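You operate a simulated robot arm through the tools that you are given. There is no shell and no other tool.

You run a simulated robot arm. Do the job below in one go: nothing can be reset, and whatever is moved stays where it is left.

## Task
Set the red level switch to 0.7 m and the yellow one to 1.2 m.
Fine: loosen each clamp knob, slide the pointer to the mark, tighten the knob.

Only the result counts: the job must be done as asked and must still hold three seconds after the hand-in. Knocking over, shifting, dropping, spilling or breaking anything else fails it.

## Robot
A 6-joint arm with a two-finger parallel gripper, fixed in place. Base frame: the origin is on the floor under the middle of its stand, x ahead of it, y to its left, z up. Lengths are in mm, angles in degrees, forces in N, time in s.
With the tool pointing down near the work surface it reaches from about 100 to 700 mm from the base axis. Its first joint turns from -66.0 to 66.0 degrees. Payload 2.45 kg.
Tool frame: the origin (TCP) lies between the finger pads and is the grasp point; the fingertips stand 24 mm ahead of it; z points along the fingers, y is the line along which they close. Largest opening 68 mm; finger width 17, thickness 10; the body of the gripper, 40 by 70 mm, starts 41 mm behind the TCP.
Orientation is told as [roll, pitch, yaw] about the base's x, y, z axes, in that order, counted from this pose: with the fingers straight down and closing along the base's y, the tool's x points along the base's -x, its y along +y and its z along -z.

## Interface
- The arm moves only by the tool send_rows. Its argument "increments" is a list of rows, each a list of 7 numbers: the turn, a rotation vector about the base's x, y, z in degrees, then the shift along the base's x, y, z in mm, then the gripper command, from -1 (fully open) to 1 (shut), values between in proportion. In form: [[rx, ry, rz, dx, dy, dz, grip], ...]. A call has 1 to 20 rows; each row is the pose to reach, as a shift and turn from the pose commanded when the call began. Each row takes 0.2 s and may step no farther than 50 mm and 8.6 degrees from the row before; otherwise, or with a gripper value out of range, the whole call is refused. Where a pose cannot be reached the arm comes as near as it can. A force on the tool above 40 N (or 10 N above the force at the start of the call, whichever is more), or a blocked arm, ends the call early, and 0.2 s more pass. Each finger travels about 108 mm/s and halts on what it meets, pressing with about 44 N; the grip force reading is that of the motor and also rises with nothing between the fingers. The clock runs only during rows and for 0.2 s after the last one: add rows that repeat a pose to give the fingers time. It gives the time, the measured TCP pose, the force on the tool (base axes), the opening and the grip force at its end, in the units of the frame above (readings bear some noise), with the torque about the TCP (base axes, N m) and any sound that the robot's microphone picked up.
- Cameras (640 x 400 px; columns grow to the right, rows downward): "scene" is fixed at [187.5, 458.6, 1448.7]; the picture's right is [-0.28, -0.96, 0.00], its down [-0.69, 0.20, -0.69] and it looks along [0.67, -0.19, -0.72] (base axes); focal length 214 px, centre (320, 200). "wrist" rides on the gripper at [84, 11, -75] in the tool frame; the picture's right is [-0.13, 0.99, 0.00], its down [-0.60, -0.08, -0.79] and it looks along [-0.79, -0.10, 0.61] (tool axes); focal length 251 px, centre (320, 200). There is no depth. A picture from a camera that has moved, and an enlarged one, comes with that camera's place and axes in the base frame and with its lens.
- camera(camera): a new picture of that camera. No time passes.
- close_up(camera, box): a new picture of the part [left, top, right, bottom] of that camera's present view, enlarged. No time passes.
- close_job(): hands the job in; it is judged then, once.

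Places have to be worked out from the pictures, the camera data and where the tool is seen. Open the gripper and draw the arm clear of the work before you hand the job in, unless the task says otherwise.

The tools are called after "Request:" by a JSON object that holds its "api" and its "payload". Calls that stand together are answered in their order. send_rows: Moves the arm, as the interface text tells. Its arguments: {"type":"object","properties":{"increments":{"type":"array","items":{"type":"array","items":{"type":"number"}}}},"required":["increments"]} The other tools are called the same way: camera (camera) takes a picture; close_up (camera, box) takes an enlarged picture of a part of a camera's view; close_job () hands the job in.

At the start:

```text
t: 0.0
ee_pos: [380.9, 228.0, 1400.6]
orientation: [0.0, -0.2, -0.1]
force: [-0.7, -0.4, -0.3]
wrist_torque: [-0.01, 0.0, 0.03]
finger_gap: 68.1
finger_force: 0.2
```

scene: 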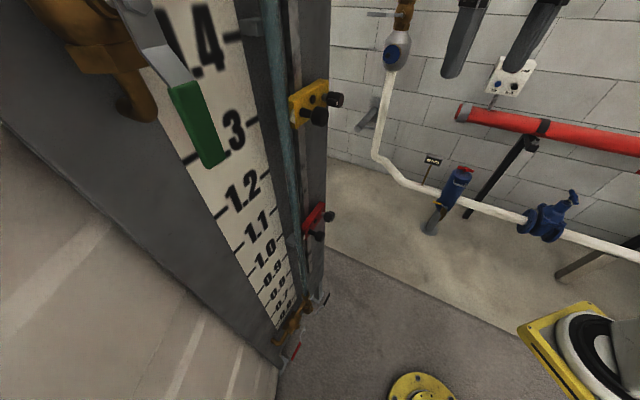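
wrist: 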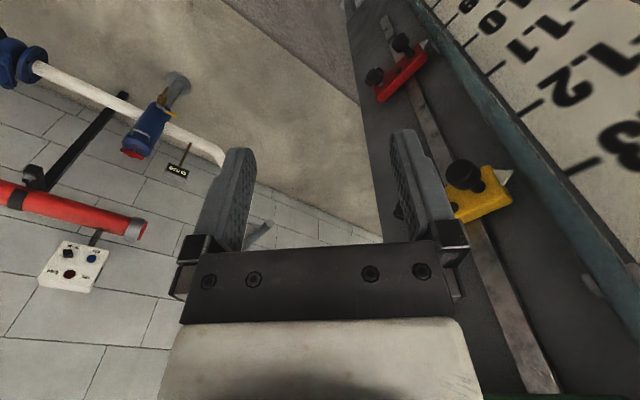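

I'll look closer at the gauge, the two switches and their knobs before moving.

Request:
{"api": "close_up", "payload": {"camera": "scene", "box": [160, 60, 360, 185]}}

Request:
{"api": "close_up", "payload": {"camera": "scene", "box": [220, 180, 380, 280]}}

Request:
{"api": "close_up", "payload": {"camera": "wrist", "box": [340, 0, 640, 230]}}

Request:
{"api": "close_up", "payload": {"camera": "scene", "box": [240, 240, 340, 370]}}

```text
3.20 times, centred on (260, 122) of scene
camera zoom: at [187.5, 458.6, 1448.7], right [-0.28, -0.96, 0.0], down [-0.69, 0.2, -0.69], along [0.67, -0.19, -0.72], focal length 686 px, centre (512, 448)
```

zoom: 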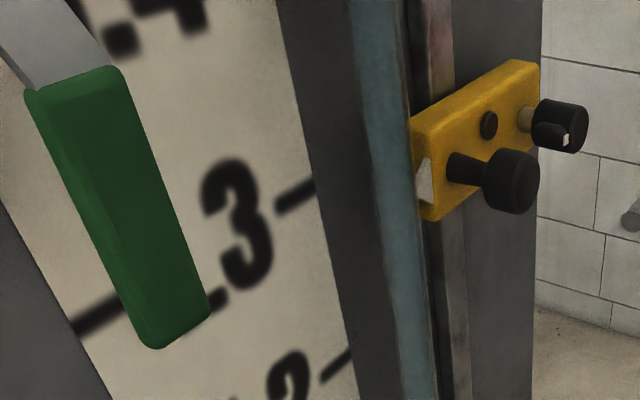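

```text
4.00 times, centred on (300, 230) of scene
camera zoom: at [187.5, 458.6, 1448.7], right [-0.28, -0.96, 0.0], down [-0.69, 0.2, -0.69], along [0.67, -0.19, -0.72], focal length 858 px, centre (400, 80)
```

zoom: 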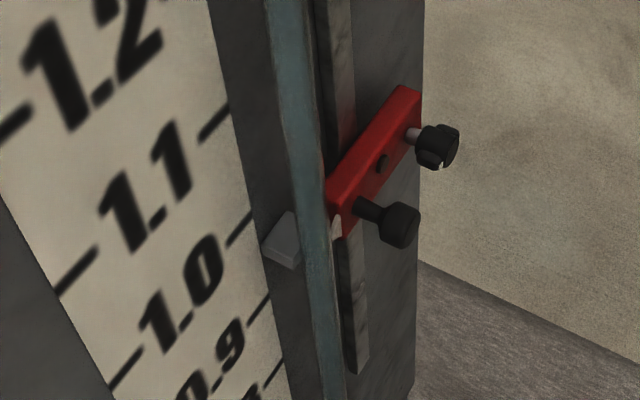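

```text
1.74 times, centred on (490, 115) of wrist
camera zoom: at [298.0, 238.1, 1475.7], right [0.13, 0.99, 0.0], down [0.6, -0.08, 0.79], along [0.79, -0.1, -0.61], focal length 437 px, centre (24, 348)
```

zoom: 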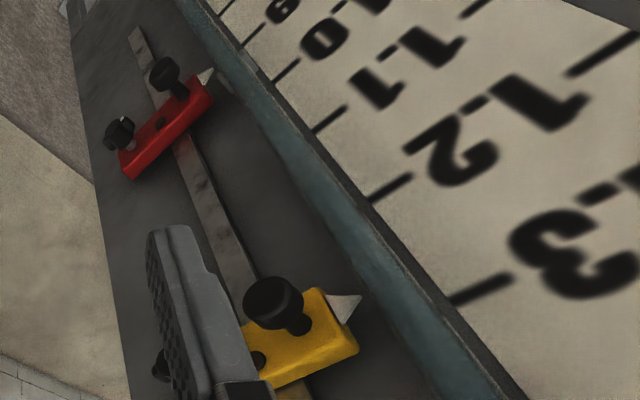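

```text
3.08 times, centred on (290, 305) of scene
camera zoom: at [187.5, 458.6, 1448.7], right [-0.28, -0.96, 0.0], down [-0.69, 0.2, -0.69], along [0.67, -0.19, -0.72], focal length 660 px, centre (412, -123)
```

zoom: 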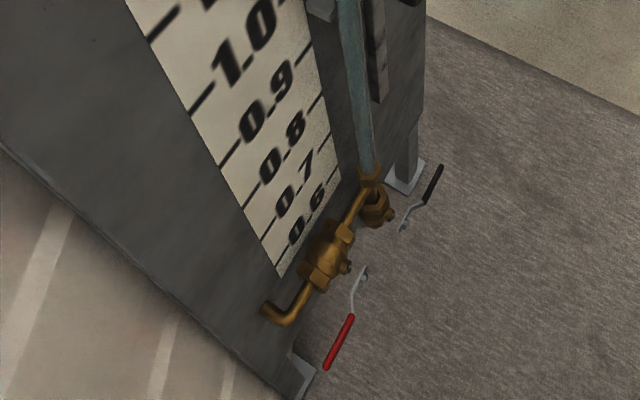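

The scale appears to be angled at about 45° to the base axes, with mark heights matching z in mm. I'll zoom in further to triangulate the sliders, knobs and pointers.

Request:
{"api": "close_up", "payload": {"camera": "scene", "box": [280, 70, 352, 130]}}

Request:
{"api": "close_up", "payload": {"camera": "scene", "box": [295, 195, 343, 245]}}

Request:
{"api": "close_up", "payload": {"camera": "wrist", "box": [420, 130, 530, 230]}}

Request:
{"api": "close_up", "payload": {"camera": "wrist", "box": [355, 20, 445, 110]}}

```text
6.67 times, centred on (316, 100) of scene
camera zoom: at [187.5, 458.6, 1448.7], right [-0.28, -0.96, 0.0], down [-0.69, 0.2, -0.69], along [0.67, -0.19, -0.72], focal length 1430 px, centre (347, 867)
```

zoom: 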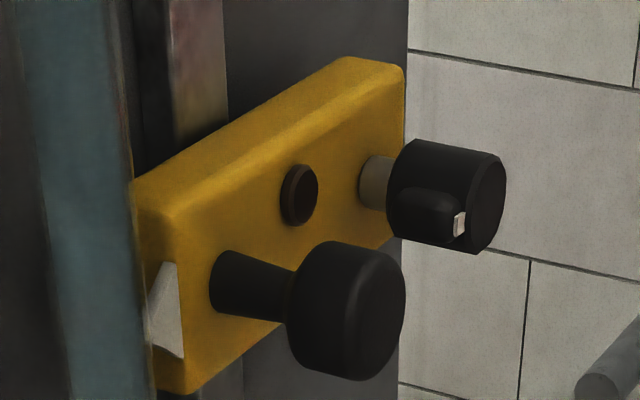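

```text
8.00 times, centred on (319, 220) of scene
camera zoom: at [187.5, 458.6, 1448.7], right [-0.28, -0.96, 0.0], down [-0.69, 0.2, -0.69], along [0.67, -0.19, -0.72], focal length 1716 px, centre (328, 40)
```

zoom: 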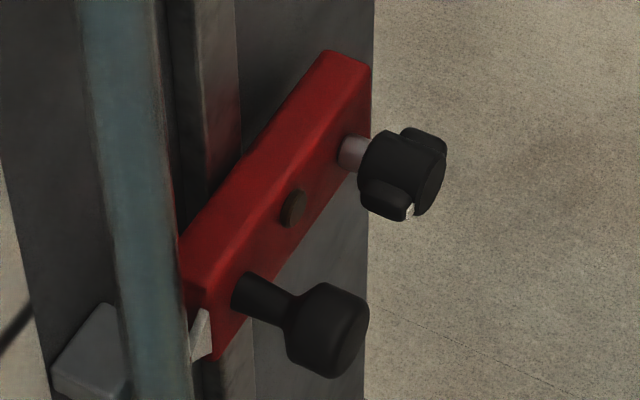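

```text
4.00 times, centred on (475, 180) of wrist
camera zoom: at [298.0, 238.1, 1475.7], right [0.13, 0.99, 0.0], down [0.6, -0.08, 0.79], along [0.79, -0.1, -0.61], focal length 1006 px, centre (-300, 280)
```

zoom: 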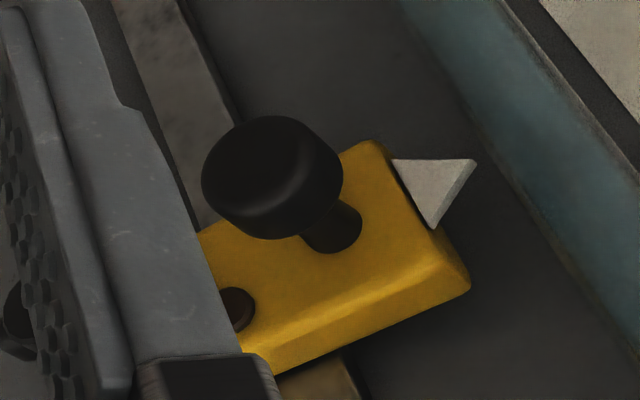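

```text
4.44 times, centred on (400, 65) of wrist
camera zoom: at [298.0, 238.1, 1475.7], right [0.13, 0.99, 0.0], down [0.6, -0.08, 0.79], along [0.79, -0.1, -0.61], focal length 1118 px, centre (-36, 800)
```

zoom: 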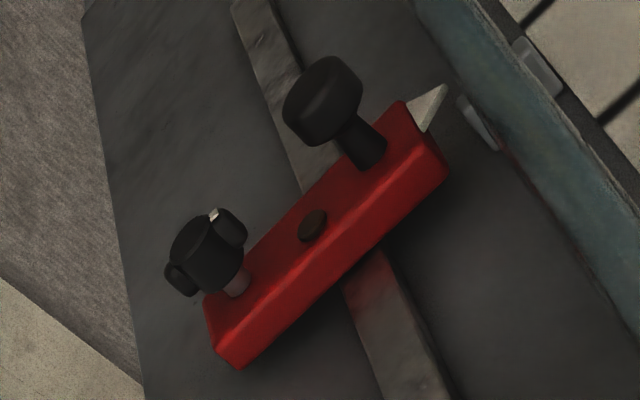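

Triangulating from both views, the board normal lies at azimuth ≈46°. The red pointer sits at z≈957 and the yellow at ≈1293. Each slider has a smooth handle knob near the pointer and a winged clamp knob with a white mark at its far end. I'll first yaw the tool in place to face the board.

Request:
{"api": "send_rows", "payload": {"increments": [[0, 0, 7.7, 0, 0, 0, -1], [0, 0, 15.4, 0, 0, 0, -1], [0, 0, 23.1, 0, 0, 0, -1], [0, 0, 30.8, 0, 0, 0, -1], [0, 0, 38.5, 0, 0, 0, -1], [0, 0, 46, 0, 0, 0, -1], [0, 0, 46, 0, 0, 0, -1]]}}

```text
t: 1.6
ee_pos: [380.8, 228.4, 1400.3]
orientation: [0.0, -0.2, 46.0]
force: [0.5, 0.2, -0.2]
wrist_torque: [0.02, -0.01, 0.0]
finger_gap: 67.7
finger_force: 0.0
```

The yaw came out at 46°. I'll take a picture with the wrist camera now facing the board to refine the geometry.

Request:
{"api": "camera", "payload": {"camera": "wrist"}}

Request:
{"api": "camera", "payload": {"camera": "scene"}}

```text
taken
camera wrist: at [315.8, 174.3, 1475.8], right [-0.62, 0.78, 0.0], down [0.48, 0.38, 0.79], along [0.62, 0.5, -0.61], focal length 251 px, centre (320, 200)
```

wrist: 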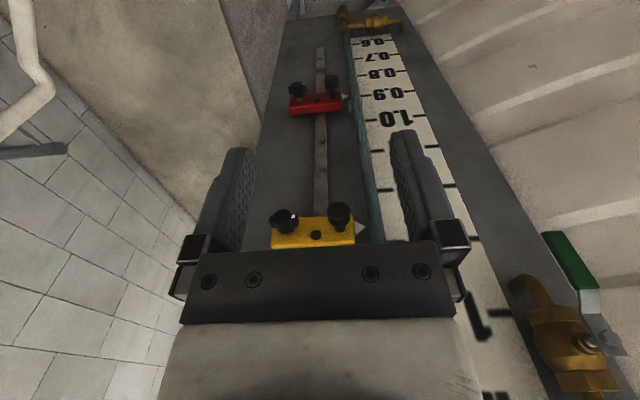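

```text
taken
```

scene: 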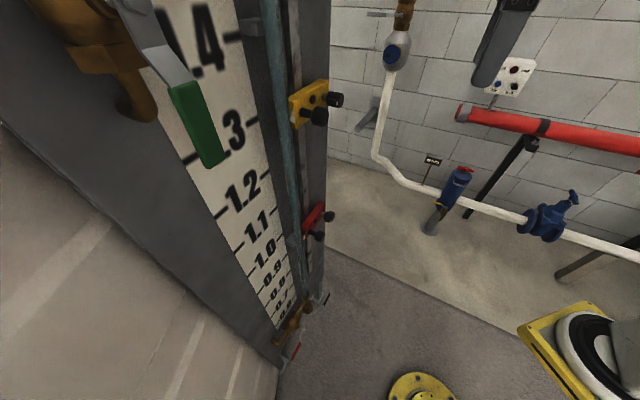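

The board is seen nearly square-on now. I'll zoom on the sliders and scale for precise positions.

Request:
{"api": "close_up", "payload": {"camera": "wrist", "box": [270, 60, 430, 160]}}

Request:
{"api": "close_up", "payload": {"camera": "wrist", "box": [255, 180, 385, 260]}}

Request:
{"api": "close_up", "payload": {"camera": "wrist", "box": [280, 0, 440, 100]}}

```text
4.00 times, centred on (350, 110) of wrist
camera zoom: at [315.8, 174.3, 1475.8], right [-0.62, 0.78, 0.0], down [0.48, 0.38, 0.79], along [0.62, 0.5, -0.61], focal length 1006 px, centre (200, 560)
```

zoom: 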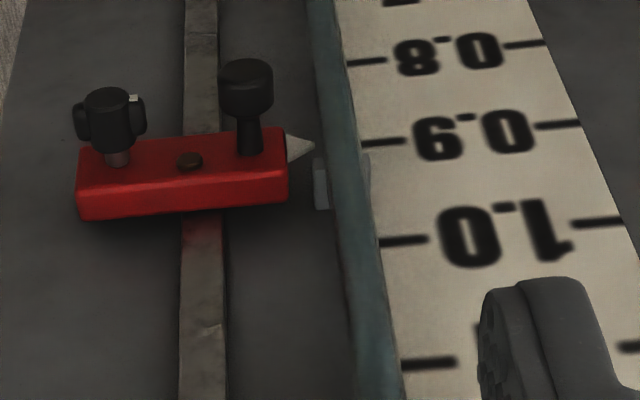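

```text
4.92 times, centred on (320, 220) of wrist
camera zoom: at [315.8, 174.3, 1475.8], right [-0.62, 0.78, 0.0], down [0.48, 0.38, 0.79], along [0.62, 0.5, -0.61], focal length 1238 px, centre (320, 102)
```

zoom: 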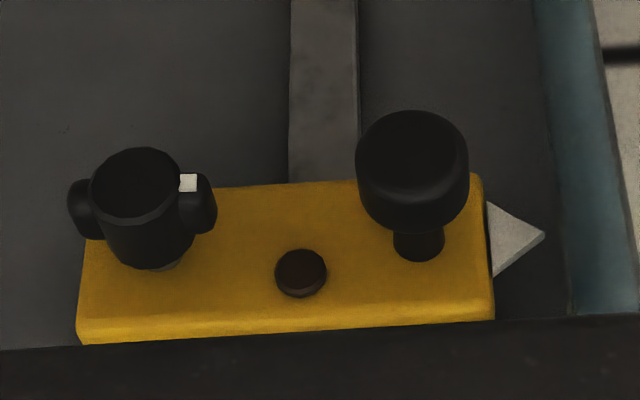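

```text
4.00 times, centred on (360, 50) of wrist
camera zoom: at [315.8, 174.3, 1475.8], right [-0.62, 0.78, 0.0], down [0.48, 0.38, 0.79], along [0.62, 0.5, -0.61], focal length 1006 px, centre (160, 800)
```

zoom: 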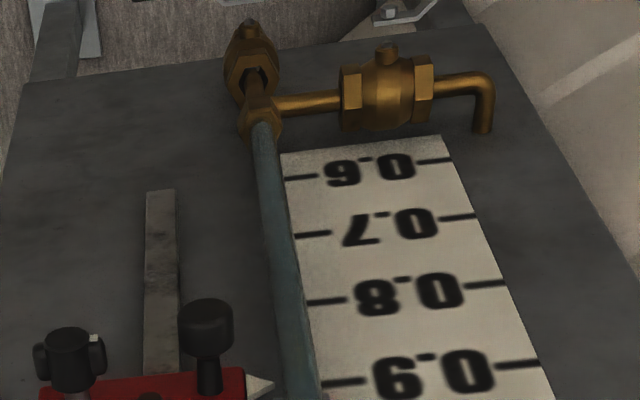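

From the tick lines the board normal azimuth works out at about 45°. Ticks sit at z equal to the mark value, with the board surface through roughly (515, 459). I'll trim the yaw by −1°, then pitch the tool to point horizontally at the board.

Request:
{"api": "send_rows", "payload": {"increments": [[0, 0, -1, 0, 0, 0, -1], [0, 0, -1, 0, 0, 0, -1]]}}

Request:
{"api": "send_rows", "payload": {"increments": [[5.8, -5.8, 0, 0, 0, 0, -1], [11.6, -11.6, 0, 0, 0, 0, -1], [17.4, -17.4, 0, 0, 0, 0, -1], [23.2, -23.2, 0, 0, 0, 0, -1], [29.0, -29.0, 0, 0, 0, 0, -1], [34.8, -34.8, 0, 0, 0, 0, -1], [40.6, -40.6, 0, 0, 0, 0, -1], [46.4, -46.4, 0, 0, 0, 0, -1], [52.2, -52.2, 0, 0, 0, 0, -1], [58, -58, 0, 0, 0, 0, -1], [63.64, -63.64, 0, 0, 0, 0, -1], [63.64, -63.64, 0, 0, 0, 0, -1]]}}

```text
t: 2.2
ee_pos: [381.9, 228.0, 1399.7]
orientation: [-0.1, -0.1, 45.1]
force: [0.2, -0.2, 0.3]
wrist_torque: [0.0, 0.02, -0.01]
finger_gap: 67.9
finger_force: 0.0
```

```text
t: 5.0
ee_pos: [430.5, 289.3, 1357.5]
orientation: [-66.0, -76.8, 119.2]
force: [-1.2, 0.1, 0.1]
wrist_torque: [0.02, 0.03, 0.0]
finger_gap: 68.1
finger_force: 0.1
out of reach, approached as far as the arm can: row 4, 5, 6, 7, 8, 9, 10, 11, 12
stopped in row 12: the arm was blocked; the commanded pose is now the measured one
```

The pose at that height was just out of reach. The tool is now nearly horizontal at (430, 289, 1357), with its azimuth ~52°. I'll lower it well clear of the knobs, where reach should be better, and then correct the orientation.

Request:
{"api": "send_rows", "payload": {"increments": [[0, 0, 0, -3, -7, -40, -1], [0, 0, 0, -6, -14, -80, -1], [0, 0, 0, -9, -21, -120, -1], [0, 0, 0, -12, -28, -160, -1], [0, 0, 0, -15, -35, -200, -1], [0, 0, 0, -18, -42, -240, -1], [0, 0, 0, -18, -42, -240, -1]]}}

```text
t: 6.6
ee_pos: [442.1, 228.2, 1185.1]
orientation: [-65.3, -76.9, 118.7]
force: [-0.3, 0.3, 0.2]
wrist_torque: [-0.01, 0.0, -0.01]
finger_gap: 68.1
finger_force: 0.0
out of reach, approached as far as the arm can: row 4, 5, 6, 7
```

The arm stops short when the tool is this close to the base. I'll move outward toward the board, staying about 140 mm off it, and see whether the pose becomes reachable.

Request:
{"api": "send_rows", "payload": {"increments": [[0, 0, 0, 16, 7, 0, -1], [0, 0, 0, 32, 14, 0, -1], [0, 0, 0, 48, 21, 0, -1], [0, 0, 0, 64, 28, 0, -1], [0, 0, 0, 80, 35, 0, -1], [0, 0, 0, 80, 35, 0, -1]]}}

```text
t: 8.0
ee_pos: [520.9, 261.5, 1185.8]
orientation: [-66.2, -76.8, 119.4]
force: [0.1, 0.3, 0.0]
wrist_torque: [0.0, -0.03, 0.03]
finger_gap: 67.9
finger_force: 0.0
```

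The arm now tracks: TCP (521, 261, 1186), about 135 mm off the board. I'll lower it to near the red slider's height and then square up the orientation.

Request:
{"api": "send_rows", "payload": {"increments": [[0, 0, 0, 0, 0, -40, -1], [0, 0, 0, 0, 0, -80, -1], [0, 0, 0, 0, 0, -120, -1], [0, 0, 0, 0, 0, -160, -1], [0, 0, 0, 0, 0, -200, -1], [0, 0, 0, 0, 0, -226, -1], [5.97, 2.79, -4.08, 0, 0, -226, -1], [11.94, 5.57, -8.15, 0, 0, -226, -1], [11.94, 5.57, -8.15, 0, 0, -226, -1]]}}

```text
t: 10.0
ee_pos: [564.0, 269.7, 980.3]
orientation: [83.5, -86.0, -37.3]
force: [0.7, -0.9, -0.2]
wrist_torque: [-0.02, -0.02, -0.01]
finger_gap: 68.1
finger_force: 0.2
out of reach, approached as far as the arm can: row 1, 2, 3, 4, 5, 6, 7, 8, 9
```

The arm drifted outward to (564, 270, 980) with orientation nearly as wanted. I'll check both pictures to see how the arm and gripper stand relative to the slider.

Request:
{"api": "camera", "payload": {"camera": "scene"}}

Request:
{"api": "camera", "payload": {"camera": "wrist"}}

```text
taken
```

scene: 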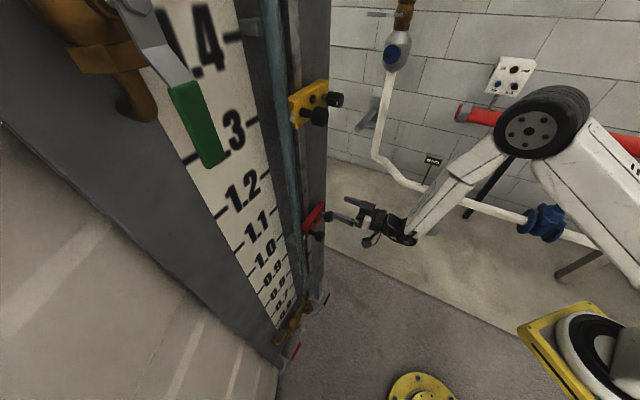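

```text
taken
camera wrist: at [499.8, 226.4, 898.2], right [-0.71, 0.68, 0.2], down [-0.46, -0.65, 0.6], along [0.54, 0.34, 0.77], focal length 251 px, centre (320, 200)
```

wrist: 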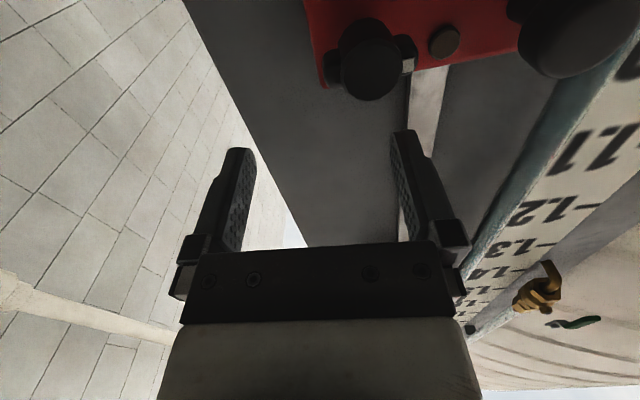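

The arm is visible now, with its elbow folded high behind the wrist, which probably limits how near to the base the wrist can come. I'll take close-ups to pin down the red clamp knob precisely relative to this pose.

Request:
{"api": "close_up", "payload": {"camera": "wrist", "box": [300, 0, 540, 150]}}

Request:
{"api": "close_up", "payload": {"camera": "scene", "box": [290, 180, 430, 265]}}

Request:
{"api": "close_up", "payload": {"camera": "scene", "box": [380, 60, 640, 400]}}

```text
2.67 times, centred on (420, 75) of wrist
camera zoom: at [499.8, 226.4, 898.2], right [-0.71, 0.68, 0.2], down [-0.46, -0.65, 0.6], along [0.54, 0.34, 0.77], focal length 670 px, centre (53, 533)
```

zoom: 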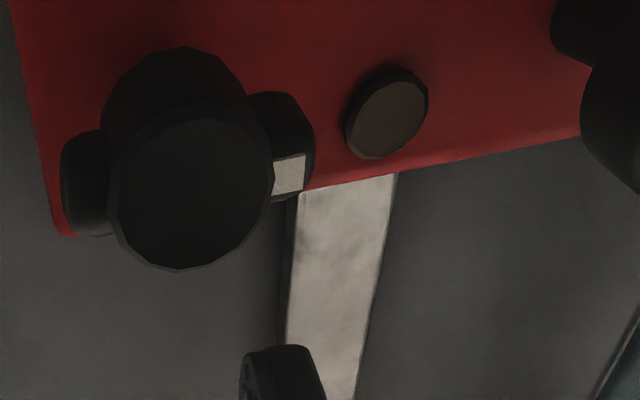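

```text
4.57 times, centred on (360, 222) of scene
camera zoom: at [187.5, 458.6, 1448.7], right [-0.28, -0.96, 0.0], down [-0.69, 0.2, -0.69], along [0.67, -0.19, -0.72], focal length 980 px, centre (137, 97)
```

zoom: 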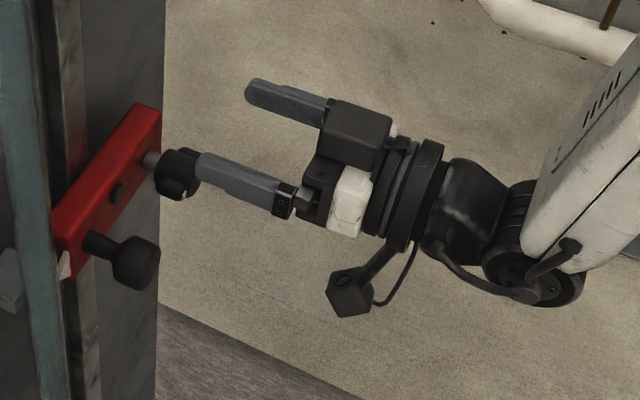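

```text
1.18 times, centred on (510, 230) of scene
camera zoom: at [187.5, 458.6, 1448.7], right [-0.28, -0.96, 0.0], down [-0.69, 0.2, -0.69], along [0.67, -0.19, -0.72], focal length 252 px, centre (96, 165)
```

zoom: 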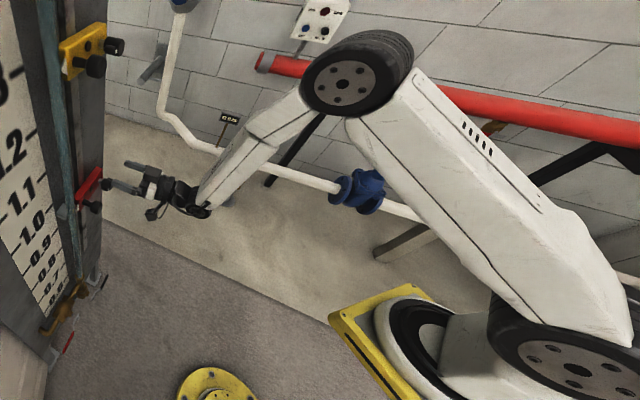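

From these views the red clamp knob's axis is about 141 mm right of the scale's edge (d≈141), with z≈950. Its body is ø≈24 mm, its wings are horizontal, and its front face is about 76 mm off the board. I'll move right, clear of it, and roll the gripper so the fingers close vertically; then I can slide onto the knob from the side.

Request:
{"api": "send_rows", "payload": {"increments": [[0, 0, 0, 20, -14, 0, -1], [0, 0, 0, 39, -27, 0, -1], [0, 0, 0, 39, -27, -30, -1], [0, 0, 0, 39, -27, -30, -1]]}}

Request:
{"api": "send_rows", "payload": {"increments": [[5.95, 6.07, -0.1, 0, 0, 0, -1], [11.9, 12.14, -0.2, 0, 0, 0, -1], [17.85, 18.21, -0.3, 0, 0, 0, -1], [23.8, 24.28, -0.4, 0, 0, 0, -1], [29.75, 30.35, -0.5, 0, 0, 0, -1], [35.7, 36.42, -0.6, 0, 0, 0, -1], [41.65, 42.5, -0.7, 0, 0, 0, -1], [47.6, 48.6, -0.8, 0, 0, 0, -1], [53.55, 54.6, -0.9, 0, 0, 0, -1], [59.5, 60.7, -1.0, 0, 0, 0, -1], [60.2, 61.5, -1.0, 0, 0, 0, -1], [60.2, 61.5, -1.0, 0, 0, 0, -1]]}}

```text
t: 11.0
ee_pos: [603.2, 241.3, 950.4]
orientation: [83.6, -86.2, -37.6]
force: [0.0, 0.8, 0.2]
wrist_torque: [-0.02, -0.02, -0.01]
finger_gap: 68.3
finger_force: 0.1
```

```text
t: 13.6
ee_pos: [604.3, 243.0, 950.6]
orientation: [89.9, 0.1, -44.5]
force: [-0.6, -0.1, -0.4]
wrist_torque: [-0.02, 0.0, 0.0]
finger_gap: 67.9
finger_force: 0.0
```

Orientation is as intended: tool horizontal at azimuth ~45°, fingers closing vertically. The camera now sits on the left, so I'll look at the knob.

Request:
{"api": "camera", "payload": {"camera": "wrist"}}

Request:
{"api": "close_up", "payload": {"camera": "scene", "box": [290, 180, 430, 265]}}

```text
taken
camera wrist: at [491.7, 247.0, 962.6], right [0.09, -0.09, 0.99], down [-0.13, -0.99, -0.08], along [0.99, -0.12, -0.1], focal length 251 px, centre (320, 200)
```

wrist: 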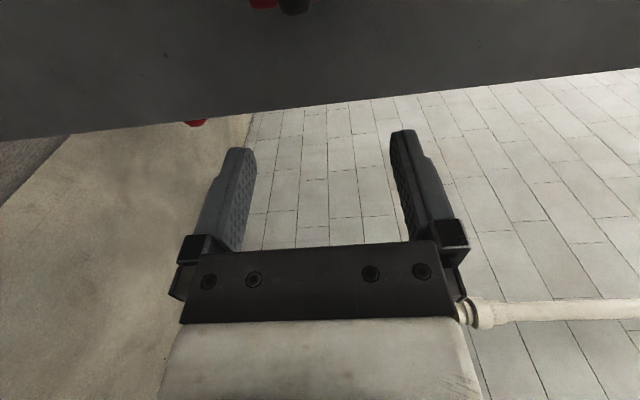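

```text
4.57 times, centred on (360, 222) of scene
camera zoom: at [187.5, 458.6, 1448.7], right [-0.28, -0.96, 0.0], down [-0.69, 0.2, -0.69], along [0.67, -0.19, -0.72], focal length 980 px, centre (137, 97)
```

zoom: 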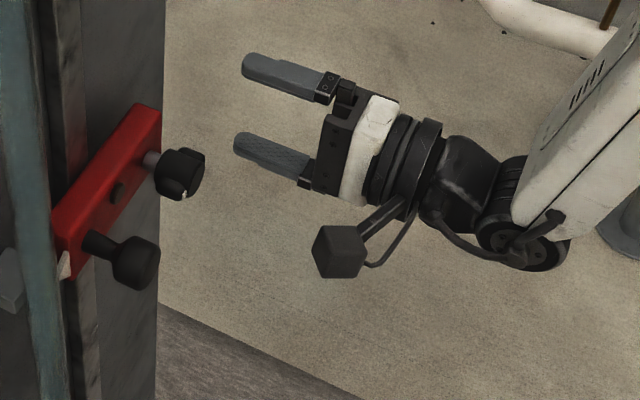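

Fingers are open above and below the knob's level, with nothing between them yet. I'll move to just right of the knob (d≈175, 68 mm off the board) and look again.

Request:
{"api": "send_rows", "payload": {"increments": [[0, 0, 0, -5, 15, 0, -1], [0, 0, 0, -10, 30, 0, -1], [0, 0, 0, -13.6, 44.2, 0, -1], [0, 0, 0, -13.6, 44.2, 0, -1]]}}

Request:
{"api": "camera", "payload": {"camera": "wrist"}}

Request:
{"api": "close_up", "payload": {"camera": "scene", "box": [290, 180, 430, 265]}}

```text
t: 14.6
ee_pos: [590.4, 286.4, 950.9]
orientation: [89.8, -0.1, -44.4]
force: [-0.8, 0.4, 0.9]
wrist_torque: [0.0, -0.01, -0.01]
finger_gap: 68.0
finger_force: 0.0
```

```text
taken
camera wrist: at [478.2, 291.4, 962.0], right [0.09, -0.09, 0.99], down [-0.13, -0.99, -0.08], along [0.99, -0.12, -0.1], focal length 251 px, centre (320, 200)
```

wrist: 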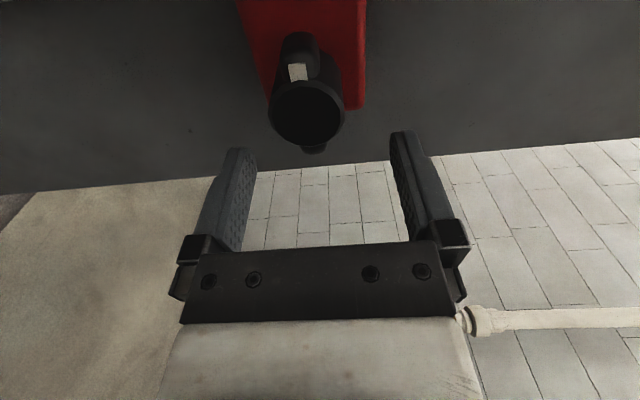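

```text
4.57 times, centred on (360, 222) of scene
camera zoom: at [187.5, 458.6, 1448.7], right [-0.28, -0.96, 0.0], down [-0.69, 0.2, -0.69], along [0.67, -0.19, -0.72], focal length 980 px, centre (137, 97)
```

zoom: 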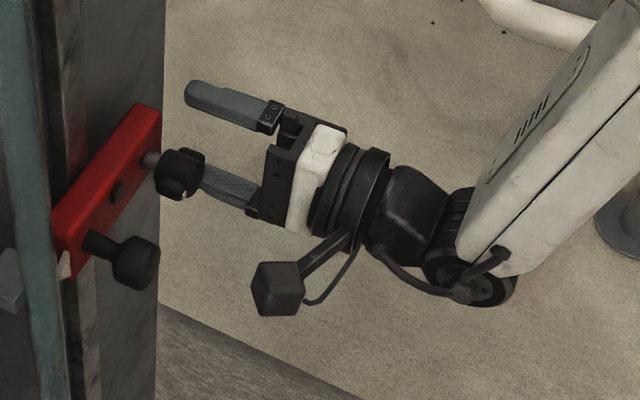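

The knob shows up clearly between the finger planes. I estimate its axis at d≈138.5 and z≈951.5, with the front face ~72 mm off the board. I'll slide left 37 mm so the knob sits between the open fingers.

Request:
{"api": "send_rows", "payload": {"increments": [[0, 0, 0, -9, 9, 0, -1], [0, 0, 0, -18, 18, 0, -1], [0, 0, 0, -26.2, 26.2, 0.5, -1], [0, 0, 0, -26.2, 26.2, 0.5, -1]]}}

Request:
{"api": "camera", "payload": {"camera": "wrist"}}

Request:
{"api": "close_up", "payload": {"camera": "scene", "box": [290, 180, 430, 265]}}

```text
t: 15.6
ee_pos: [564.3, 312.3, 951.9]
orientation: [89.9, -0.1, -44.5]
force: [-0.7, -0.6, 1.1]
wrist_torque: [-0.02, 0.03, 0.03]
finger_gap: 68.2
finger_force: 0.0
```

```text
taken
camera wrist: at [451.8, 317.3, 962.7], right [0.09, -0.09, 0.99], down [-0.13, -0.99, -0.08], along [0.99, -0.12, -0.1], focal length 251 px, centre (320, 200)
```

wrist: 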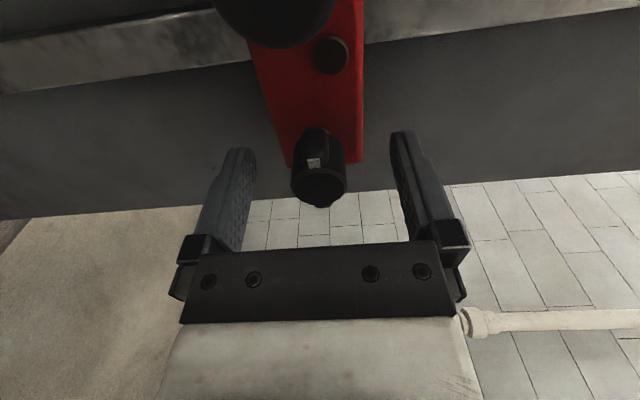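

```text
4.57 times, centred on (360, 222) of scene
camera zoom: at [187.5, 458.6, 1448.7], right [-0.28, -0.96, 0.0], down [-0.69, 0.2, -0.69], along [0.67, -0.19, -0.72], focal length 980 px, centre (137, 97)
```

zoom: 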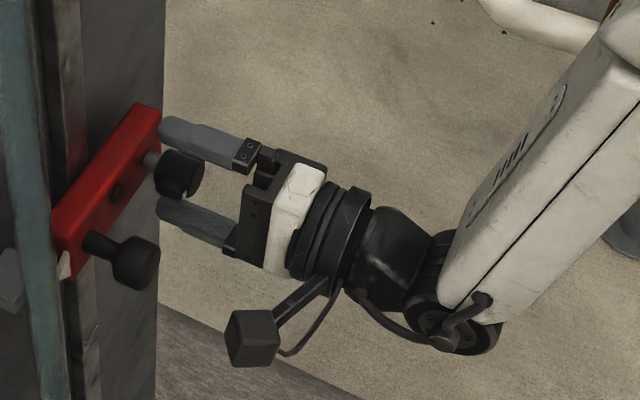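

TCP is at d≈138.6 and the knob face reads d≈140, z≈951.5, so alignment is good. I'll nudge +1.4 mm and close onto the knob body.

Request:
{"api": "send_rows", "payload": {"increments": [[0, 0, 0, 1, -1, 0, -1], [0, 0, 0, 1, -1, 0, 0.0], [0, 0, 0, 1, -1, 0, 0.2], [0, 0, 0, 1, -1, 0, 1], [0, 0, 0, 1, -1, 0, 1], [0, 0, 0, 1, -1, 0, 1]]}}

Request:
{"api": "camera", "payload": {"camera": "wrist"}}

```text
t: 17.0
ee_pos: [564.8, 311.3, 951.2]
orientation: [89.8, 0.0, -44.5]
force: [2.7, 1.7, -6.4]
wrist_torque: [-0.15, 0.11, -0.05]
finger_gap: 12.6
finger_force: 33.1
```

```text
taken
camera wrist: at [453.1, 316.3, 962.5], right [0.09, -0.09, 0.99], down [-0.13, -0.99, -0.08], along [0.99, -0.12, -0.1], focal length 251 px, centre (320, 200)
```

wrist: 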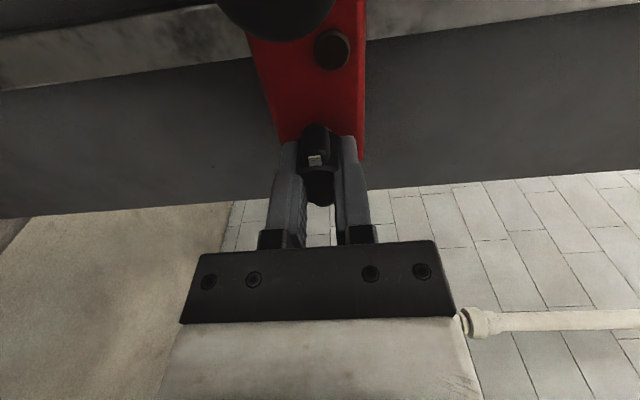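

The fingers stopped at a 12.6 mm gap, which is narrower than I expected for the knob body. I'll zoom in to see what is being gripped.

Request:
{"api": "close_up", "payload": {"camera": "wrist", "box": [240, 100, 400, 260]}}

Request:
{"api": "close_up", "payload": {"camera": "scene", "box": [310, 200, 360, 240]}}

```text
2.50 times, centred on (320, 180) of wrist
camera zoom: at [453.1, 316.3, 962.5], right [0.09, -0.09, 0.99], down [-0.13, -0.99, -0.08], along [0.99, -0.12, -0.1], focal length 629 px, centre (320, 250)
```

zoom: 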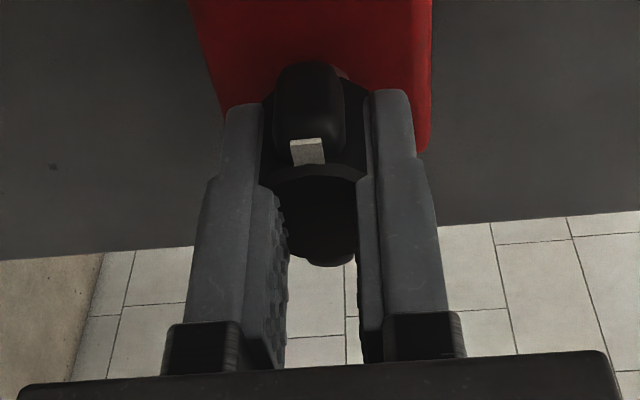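

```text
10.00 times, centred on (335, 220) of scene
camera zoom: at [187.7, 458.7, 1448.6], right [-0.28, -0.96, 0.0], down [-0.69, 0.2, -0.69], along [0.67, -0.19, -0.72], focal length 2145 px, centre (170, 0)
```

zoom: 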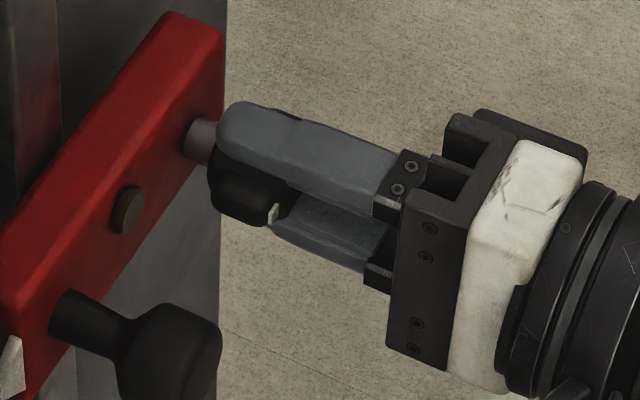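

The knob body is held between the stepped fingertips, with the pads just in front of its face and about 7 mm left to the slider block. Grip is solid (33 N), so I'll try turning it counter-clockwise by 40° and check the torque.

Request:
{"api": "send_rows", "payload": {"increments": [[-5.6, -5.7, 0, 0, 0, 0, 1], [-11.2, -11.4, 0, 0, 0, 0, 1], [-16.8, -17.1, 0, 0, 0, 0, 1], [-22.4, -22.8, 0, 0, 0, 0, 1], [-28.0, -28.5, 0, 0, 0, 0, 1], [-28.0, -28.5, 0, 0, 0, 0, 1]]}}

Request:
{"api": "close_up", "payload": {"camera": "wrist", "box": [240, 100, 400, 260]}}

Request:
{"api": "close_up", "payload": {"camera": "scene", "box": [310, 200, 360, 240]}}

```text
t: 18.4
ee_pos: [565.2, 311.9, 950.8]
orientation: [89.8, -40.1, -44.4]
force: [3.0, -1.1, -8.6]
wrist_torque: [-0.55, 0.52, 0.57]
finger_gap: 12.4
finger_force: 32.1
```

```text
2.50 times, centred on (320, 180) of wrist
camera zoom: at [462.1, 307.2, 906.0], right [-0.38, 0.38, 0.84], down [-0.19, -0.92, 0.33], along [0.9, -0.03, 0.43], focal length 629 px, centre (320, 250)
```

zoom: 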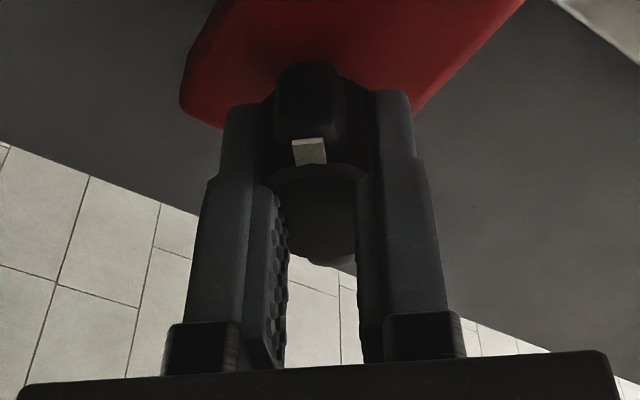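

```text
10.00 times, centred on (335, 220) of scene
camera zoom: at [187.7, 458.7, 1448.6], right [-0.28, -0.96, 0.0], down [-0.69, 0.2, -0.69], along [0.67, -0.19, -0.72], focal length 2145 px, centre (170, 0)
```

zoom: 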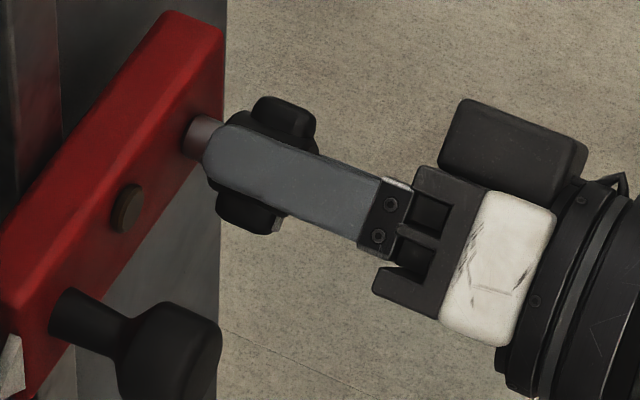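

The knob turned with the gripper, since the white mark is unchanged relative to the fingers. There is hardly any torque about its axis. I'll continue counter-clockwise another 50° to a total of about −90°.

Request:
{"api": "send_rows", "payload": {"increments": [[-5.6, -5.7, 0, 0, 0, 0, 1], [-11.2, -11.4, 0, 0, 0, 0, 1], [-16.8, -17.1, 0, 0, 0, 0, 1], [-22.4, -22.8, 0, 0, 0, 0, 1], [-28.0, -28.5, 0, 0, 0, 0, 1], [-33.6, -34.2, 0, 0, 0, 0, 1], [-35.0, -35.6, 0, 0, 0, 0, 1], [-35.0, -35.6, 0, 0, 0, 0, 1]]}}

Request:
{"api": "close_up", "payload": {"camera": "wrist", "box": [240, 100, 400, 260]}}

Request:
{"api": "close_up", "payload": {"camera": "scene", "box": [310, 200, 360, 240]}}

```text
t: 19.9
ee_pos: [572.5, 317.0, 954.6]
orientation: [82.5, -86.4, -35.2]
force: [-9.4, 2.9, -0.5]
wrist_torque: [0.57, -0.48, -0.97]
finger_gap: 13.1
finger_force: 33.4
out of reach, approached as far as the arm can: row 6, 7
stopped in row 7: the force on the tool passed its limit at 47 N (the readings are from after the stop); the commanded pose is now the measured one
```

```text
2.50 times, centred on (320, 180) of wrist
camera zoom: at [509.0, 271.4, 872.2], right [-0.72, 0.67, 0.19], down [-0.45, -0.66, 0.6], along [0.53, 0.35, 0.77], focal length 629 px, centre (320, 250)
```

zoom: 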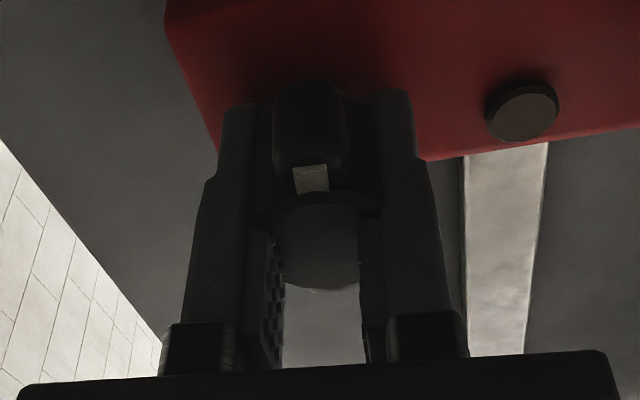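

```text
10.00 times, centred on (335, 220) of scene
camera zoom: at [187.2, 458.7, 1448.7], right [-0.28, -0.96, 0.0], down [-0.69, 0.2, -0.69], along [0.67, -0.19, -0.72], focal length 2145 px, centre (170, 0)
```

zoom: 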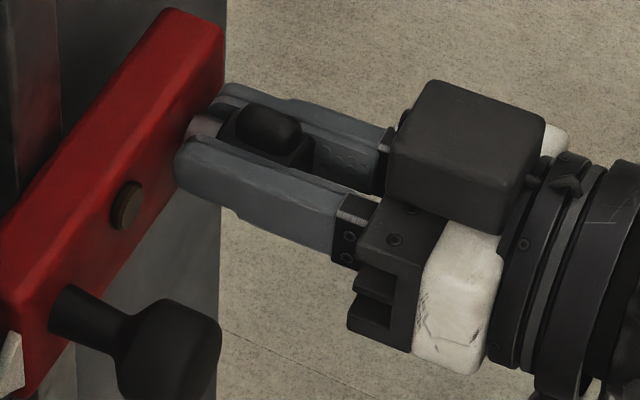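

The roll reached the wrist's limit at about −86°, and the TCP was nudged ~9 mm toward the board before stopping; forces are low now. I'll test whether the clamp is already loose with a small downward move.

Request:
{"api": "send_rows", "payload": {"increments": [[0, 0, 0, 0, 0, -1, 1], [0, 0, 0, 0, 0, -2, 1], [0, 0, 0, 0, 0, -3, 1], [0, 0, 0, 0, 0, -4, 1]]}}

Request:
{"api": "close_up", "payload": {"camera": "wrist", "box": [240, 100, 400, 260]}}

Request:
{"api": "close_up", "payload": {"camera": "scene", "box": [295, 195, 343, 245]}}

```text
t: 20.9
ee_pos: [571.8, 317.0, 949.9]
orientation: [81.6, -86.2, -34.3]
force: [-17.8, 4.7, 2.1]
wrist_torque: [0.3, -0.26, -0.88]
finger_gap: 13.3
finger_force: 33.0
```

```text
2.50 times, centred on (320, 180) of wrist
camera zoom: at [508.8, 271.5, 868.3], right [-0.72, 0.67, 0.19], down [-0.45, -0.66, 0.61], along [0.53, 0.35, 0.77], focal length 629 px, centre (320, 250)
```

zoom: 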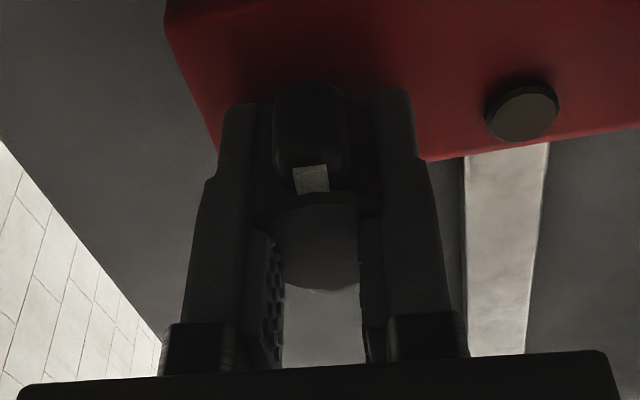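

```text
8.00 times, centred on (319, 220) of scene
camera zoom: at [186.9, 458.7, 1448.7], right [-0.28, -0.96, 0.0], down [-0.69, 0.2, -0.69], along [0.67, -0.19, -0.72], focal length 1716 px, centre (328, 40)
```

zoom: 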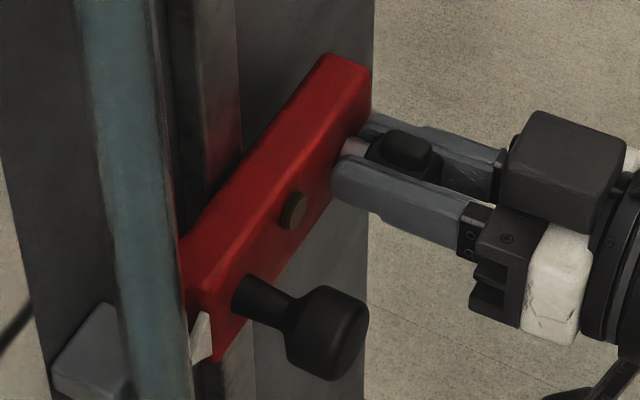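

The slider moved with the gripper at only ~2 N of vertical force, so the clamp is loose. Before sliding I'll ease off the wrist limit: roll back ~6°, straighten the yaw by −2°, and relieve the sideways load.

Request:
{"api": "send_rows", "payload": {"increments": [[2.0, 2.2, -1.1, -1, -0.5, 0, 1], [4.1, 4.4, -2.2, -2, -1, 0, 1], [4.1, 4.4, -2.2, -2, -1, 0, 1]]}}

```text
t: 21.7
ee_pos: [571.8, 317.5, 951.4]
orientation: [87.1, -80.4, -41.9]
force: [6.8, 25.9, -4.9]
wrist_torque: [-0.24, 0.29, 0.23]
finger_gap: 12.8
finger_force: 32.7
```

There is a ~23 N pull away from the board from the grip friction and ~13 N sideways. I'll relieve both with a small shift and then slide down 60 mm, watching forces.

Request:
{"api": "send_rows", "payload": {"increments": [[0, 0, 0, 0.3, 1.7, 0, 1], [0, 0, 0, 0.3, 1.7, -5, 1], [0, 0, 0, 0.3, 1.7, -15, 1], [0, 0, 0, 0.3, 1.7, -25, 1], [0, 0, 0, 0.3, 1.7, -35, 1], [0, 0, 0, 0.3, 1.7, -45, 1], [0, 0, 0, 0.3, 1.7, -55, 1], [0, 0, 0, 0.3, 1.7, -60, 1], [0, 0, 0, 0.3, 1.7, -60, 1]]}}

Request:
{"api": "camera", "payload": {"camera": "scene"}}

Request:
{"api": "camera", "payload": {"camera": "wrist"}}

```text
t: 23.7
ee_pos: [571.5, 315.6, 890.7]
orientation: [86.6, -80.4, -41.1]
force: [-3.0, 16.7, 1.1]
wrist_torque: [0.69, -0.61, 0.09]
finger_gap: 12.7
finger_force: 32.7
```

```text
taken
```

scene: 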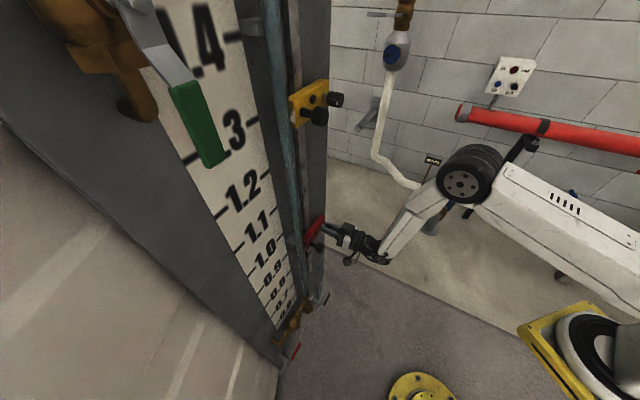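

```text
taken
camera wrist: at [500.9, 279.4, 810.3], right [-0.68, 0.67, 0.29], down [-0.43, -0.69, 0.59], along [0.6, 0.28, 0.75], focal length 251 px, centre (320, 200)
```

wrist: 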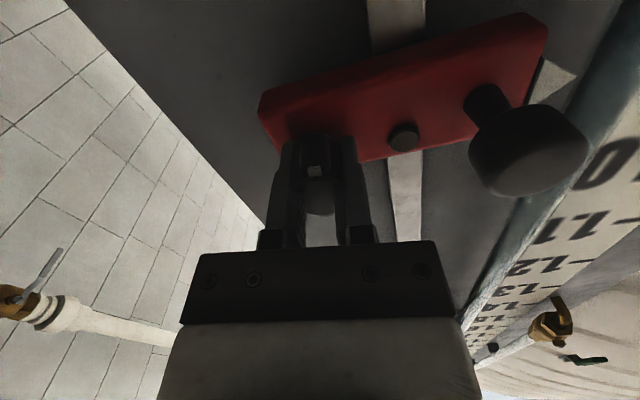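

The slider follows the gripper smoothly (TCP z=890.7, ~1 N vertical). Before descending further I'll check what's below in the path.

Request:
{"api": "close_up", "payload": {"camera": "scene", "box": [260, 210, 420, 370]}}

```text
2.50 times, centred on (340, 290) of scene
camera zoom: at [187.3, 459.0, 1448.5], right [-0.28, -0.96, 0.0], down [-0.69, 0.2, -0.69], along [0.67, -0.19, -0.72], focal length 536 px, centre (270, -25)
```

zoom: 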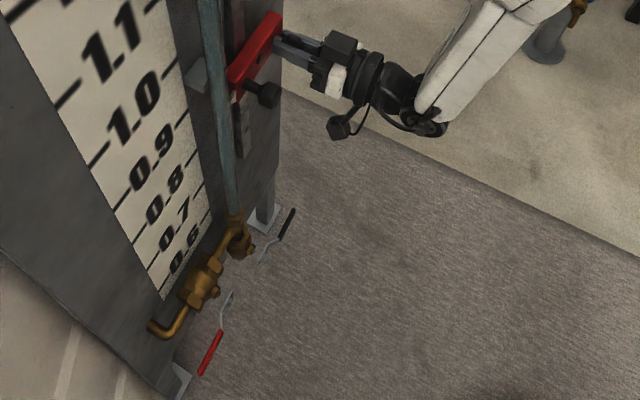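

The valve levers sit near z≈510, left of and below the gripper's path, so the way down to z≈705 is clear. I'll continue sliding down.

Request:
{"api": "send_rows", "payload": {"increments": [[0, 0, 0, 0, 0, -10, 1], [0, 0, 0, 0, 0, -22, 1], [0, 0, 0, 0, 0, -34, 1], [0, 0, 0, 0, 0, -46, 1], [0, 0, 0, 0, 0, -58, 1], [0, 0, 0, 0, 0, -70, 1], [0, 0, 0, 0, 0, -82, 1], [0, 0, 0, 0, 0, -94, 1], [0, 0, 0, 0, 0, -100, 1], [0, 0, 0, 0, 0, -100, 1]]}}

```text
t: 25.9
ee_pos: [571.2, 316.2, 789.6]
orientation: [86.1, -80.4, -40.8]
force: [-5.7, 13.5, 1.6]
wrist_torque: [0.12, -0.09, 0.21]
finger_gap: 12.8
finger_force: 32.4
```

Sliding is smooth with low forces (TCP z=789.6). I'll continue down another 80 mm to z≈710.

Request:
{"api": "send_rows", "payload": {"increments": [[0, 0, 0, 0, 0, -10, 1], [0, 0, 0, 0, 0, -22, 1], [0, 0, 0, 0, 0, -34, 1], [0, 0, 0, 0, 0, -46, 1], [0, 0, 0, 0, 0, -58, 1], [0, 0, 0, 0, 0, -70, 1], [0, 0, 0, 0, 0, -80, 1], [0, 0, 0, 0, 0, -80, 1]]}}

Request:
{"api": "camera", "payload": {"camera": "wrist"}}

Request:
{"api": "close_up", "payload": {"camera": "scene", "box": [260, 240, 360, 320]}}

```text
t: 27.7
ee_pos: [571.4, 317.0, 710.4]
orientation: [86.3, -80.4, -41.0]
force: [-6.7, 8.5, -0.3]
wrist_torque: [0.03, -0.02, 0.2]
finger_gap: 12.5
finger_force: 33.5
```

```text
taken
camera wrist: at [500.7, 279.4, 630.6], right [-0.68, 0.67, 0.29], down [-0.43, -0.68, 0.59], along [0.6, 0.28, 0.75], focal length 251 px, centre (320, 200)
```

wrist: 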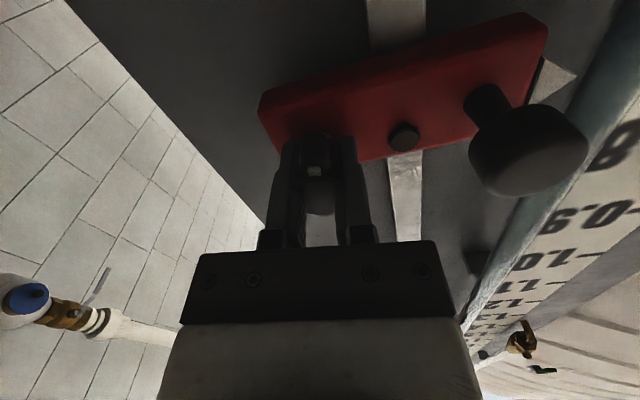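

```text
5.00 times, centred on (310, 280) of scene
camera zoom: at [187.4, 458.8, 1448.6], right [-0.28, -0.96, 0.0], down [-0.69, 0.2, -0.69], along [0.67, -0.19, -0.72], focal length 1072 px, centre (370, -200)
```

zoom: 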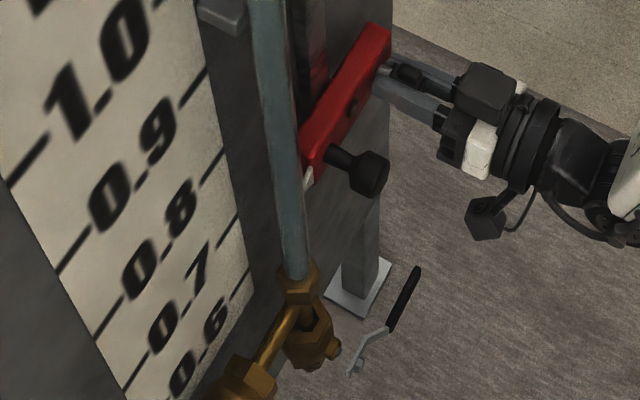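

TCP is at z=710 and the slider followed. Now I'll take fine close-ups to locate the pointer tip against the ticks and calibrate the final height.

Request:
{"api": "close_up", "payload": {"camera": "scene", "box": [285, 240, 345, 285]}}

Request:
{"api": "close_up", "payload": {"camera": "scene", "box": [260, 260, 320, 310]}}

Request:
{"api": "close_up", "payload": {"camera": "scene", "box": [230, 200, 310, 260]}}

Request:
{"api": "close_up", "payload": {"camera": "wrist", "box": [480, 30, 640, 190]}}

```text
8.89 times, centred on (315, 262) of scene
camera zoom: at [187.4, 458.8, 1448.6], right [-0.28, -0.96, 0.0], down [-0.69, 0.2, -0.69], along [0.67, -0.19, -0.72], focal length 1906 px, centre (364, -356)
```

zoom: 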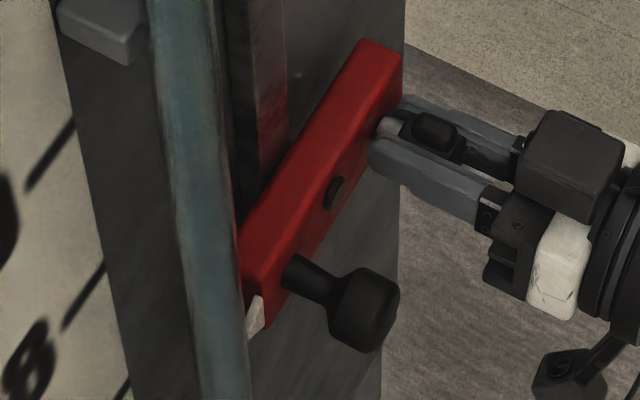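

```text
8.00 times, centred on (290, 285) of scene
camera zoom: at [187.4, 458.8, 1448.6], right [-0.28, -0.96, 0.0], down [-0.69, 0.2, -0.69], along [0.67, -0.19, -0.72], focal length 1716 px, centre (560, -480)
```

zoom: 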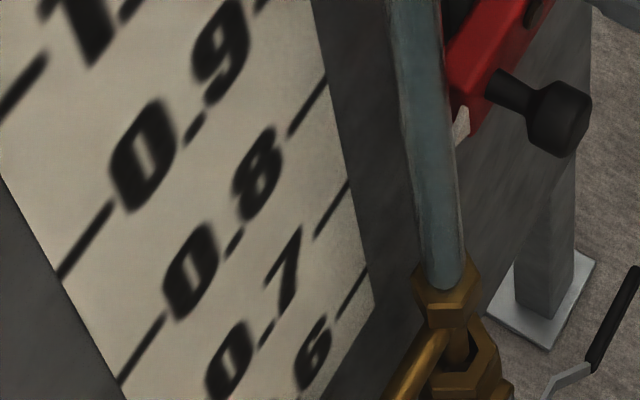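

```text
6.67 times, centred on (270, 230) of scene
camera zoom: at [187.4, 458.8, 1448.6], right [-0.28, -0.96, 0.0], down [-0.69, 0.2, -0.69], along [0.67, -0.19, -0.72], focal length 1430 px, centre (653, 0)
```

zoom: 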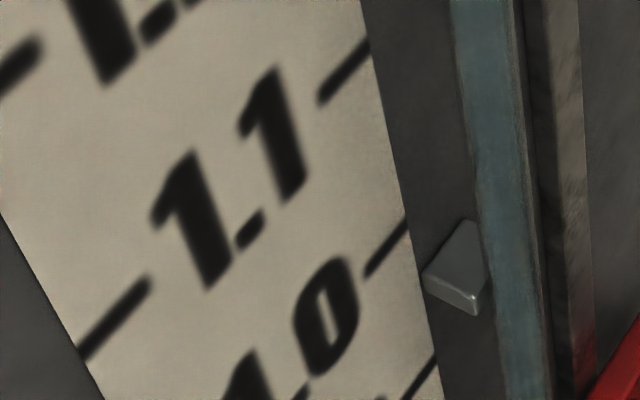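

```text
2.50 times, centred on (560, 110) of wrist
camera zoom: at [500.7, 279.4, 630.6], right [-0.68, 0.67, 0.29], down [-0.43, -0.68, 0.59], along [0.6, 0.28, 0.75], focal length 629 px, centre (-280, 425)
```

zoom: 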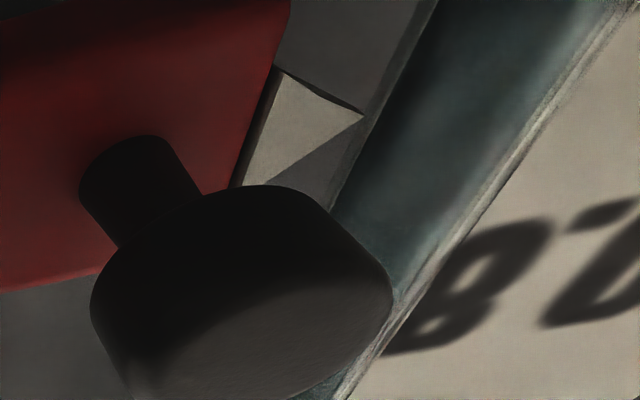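

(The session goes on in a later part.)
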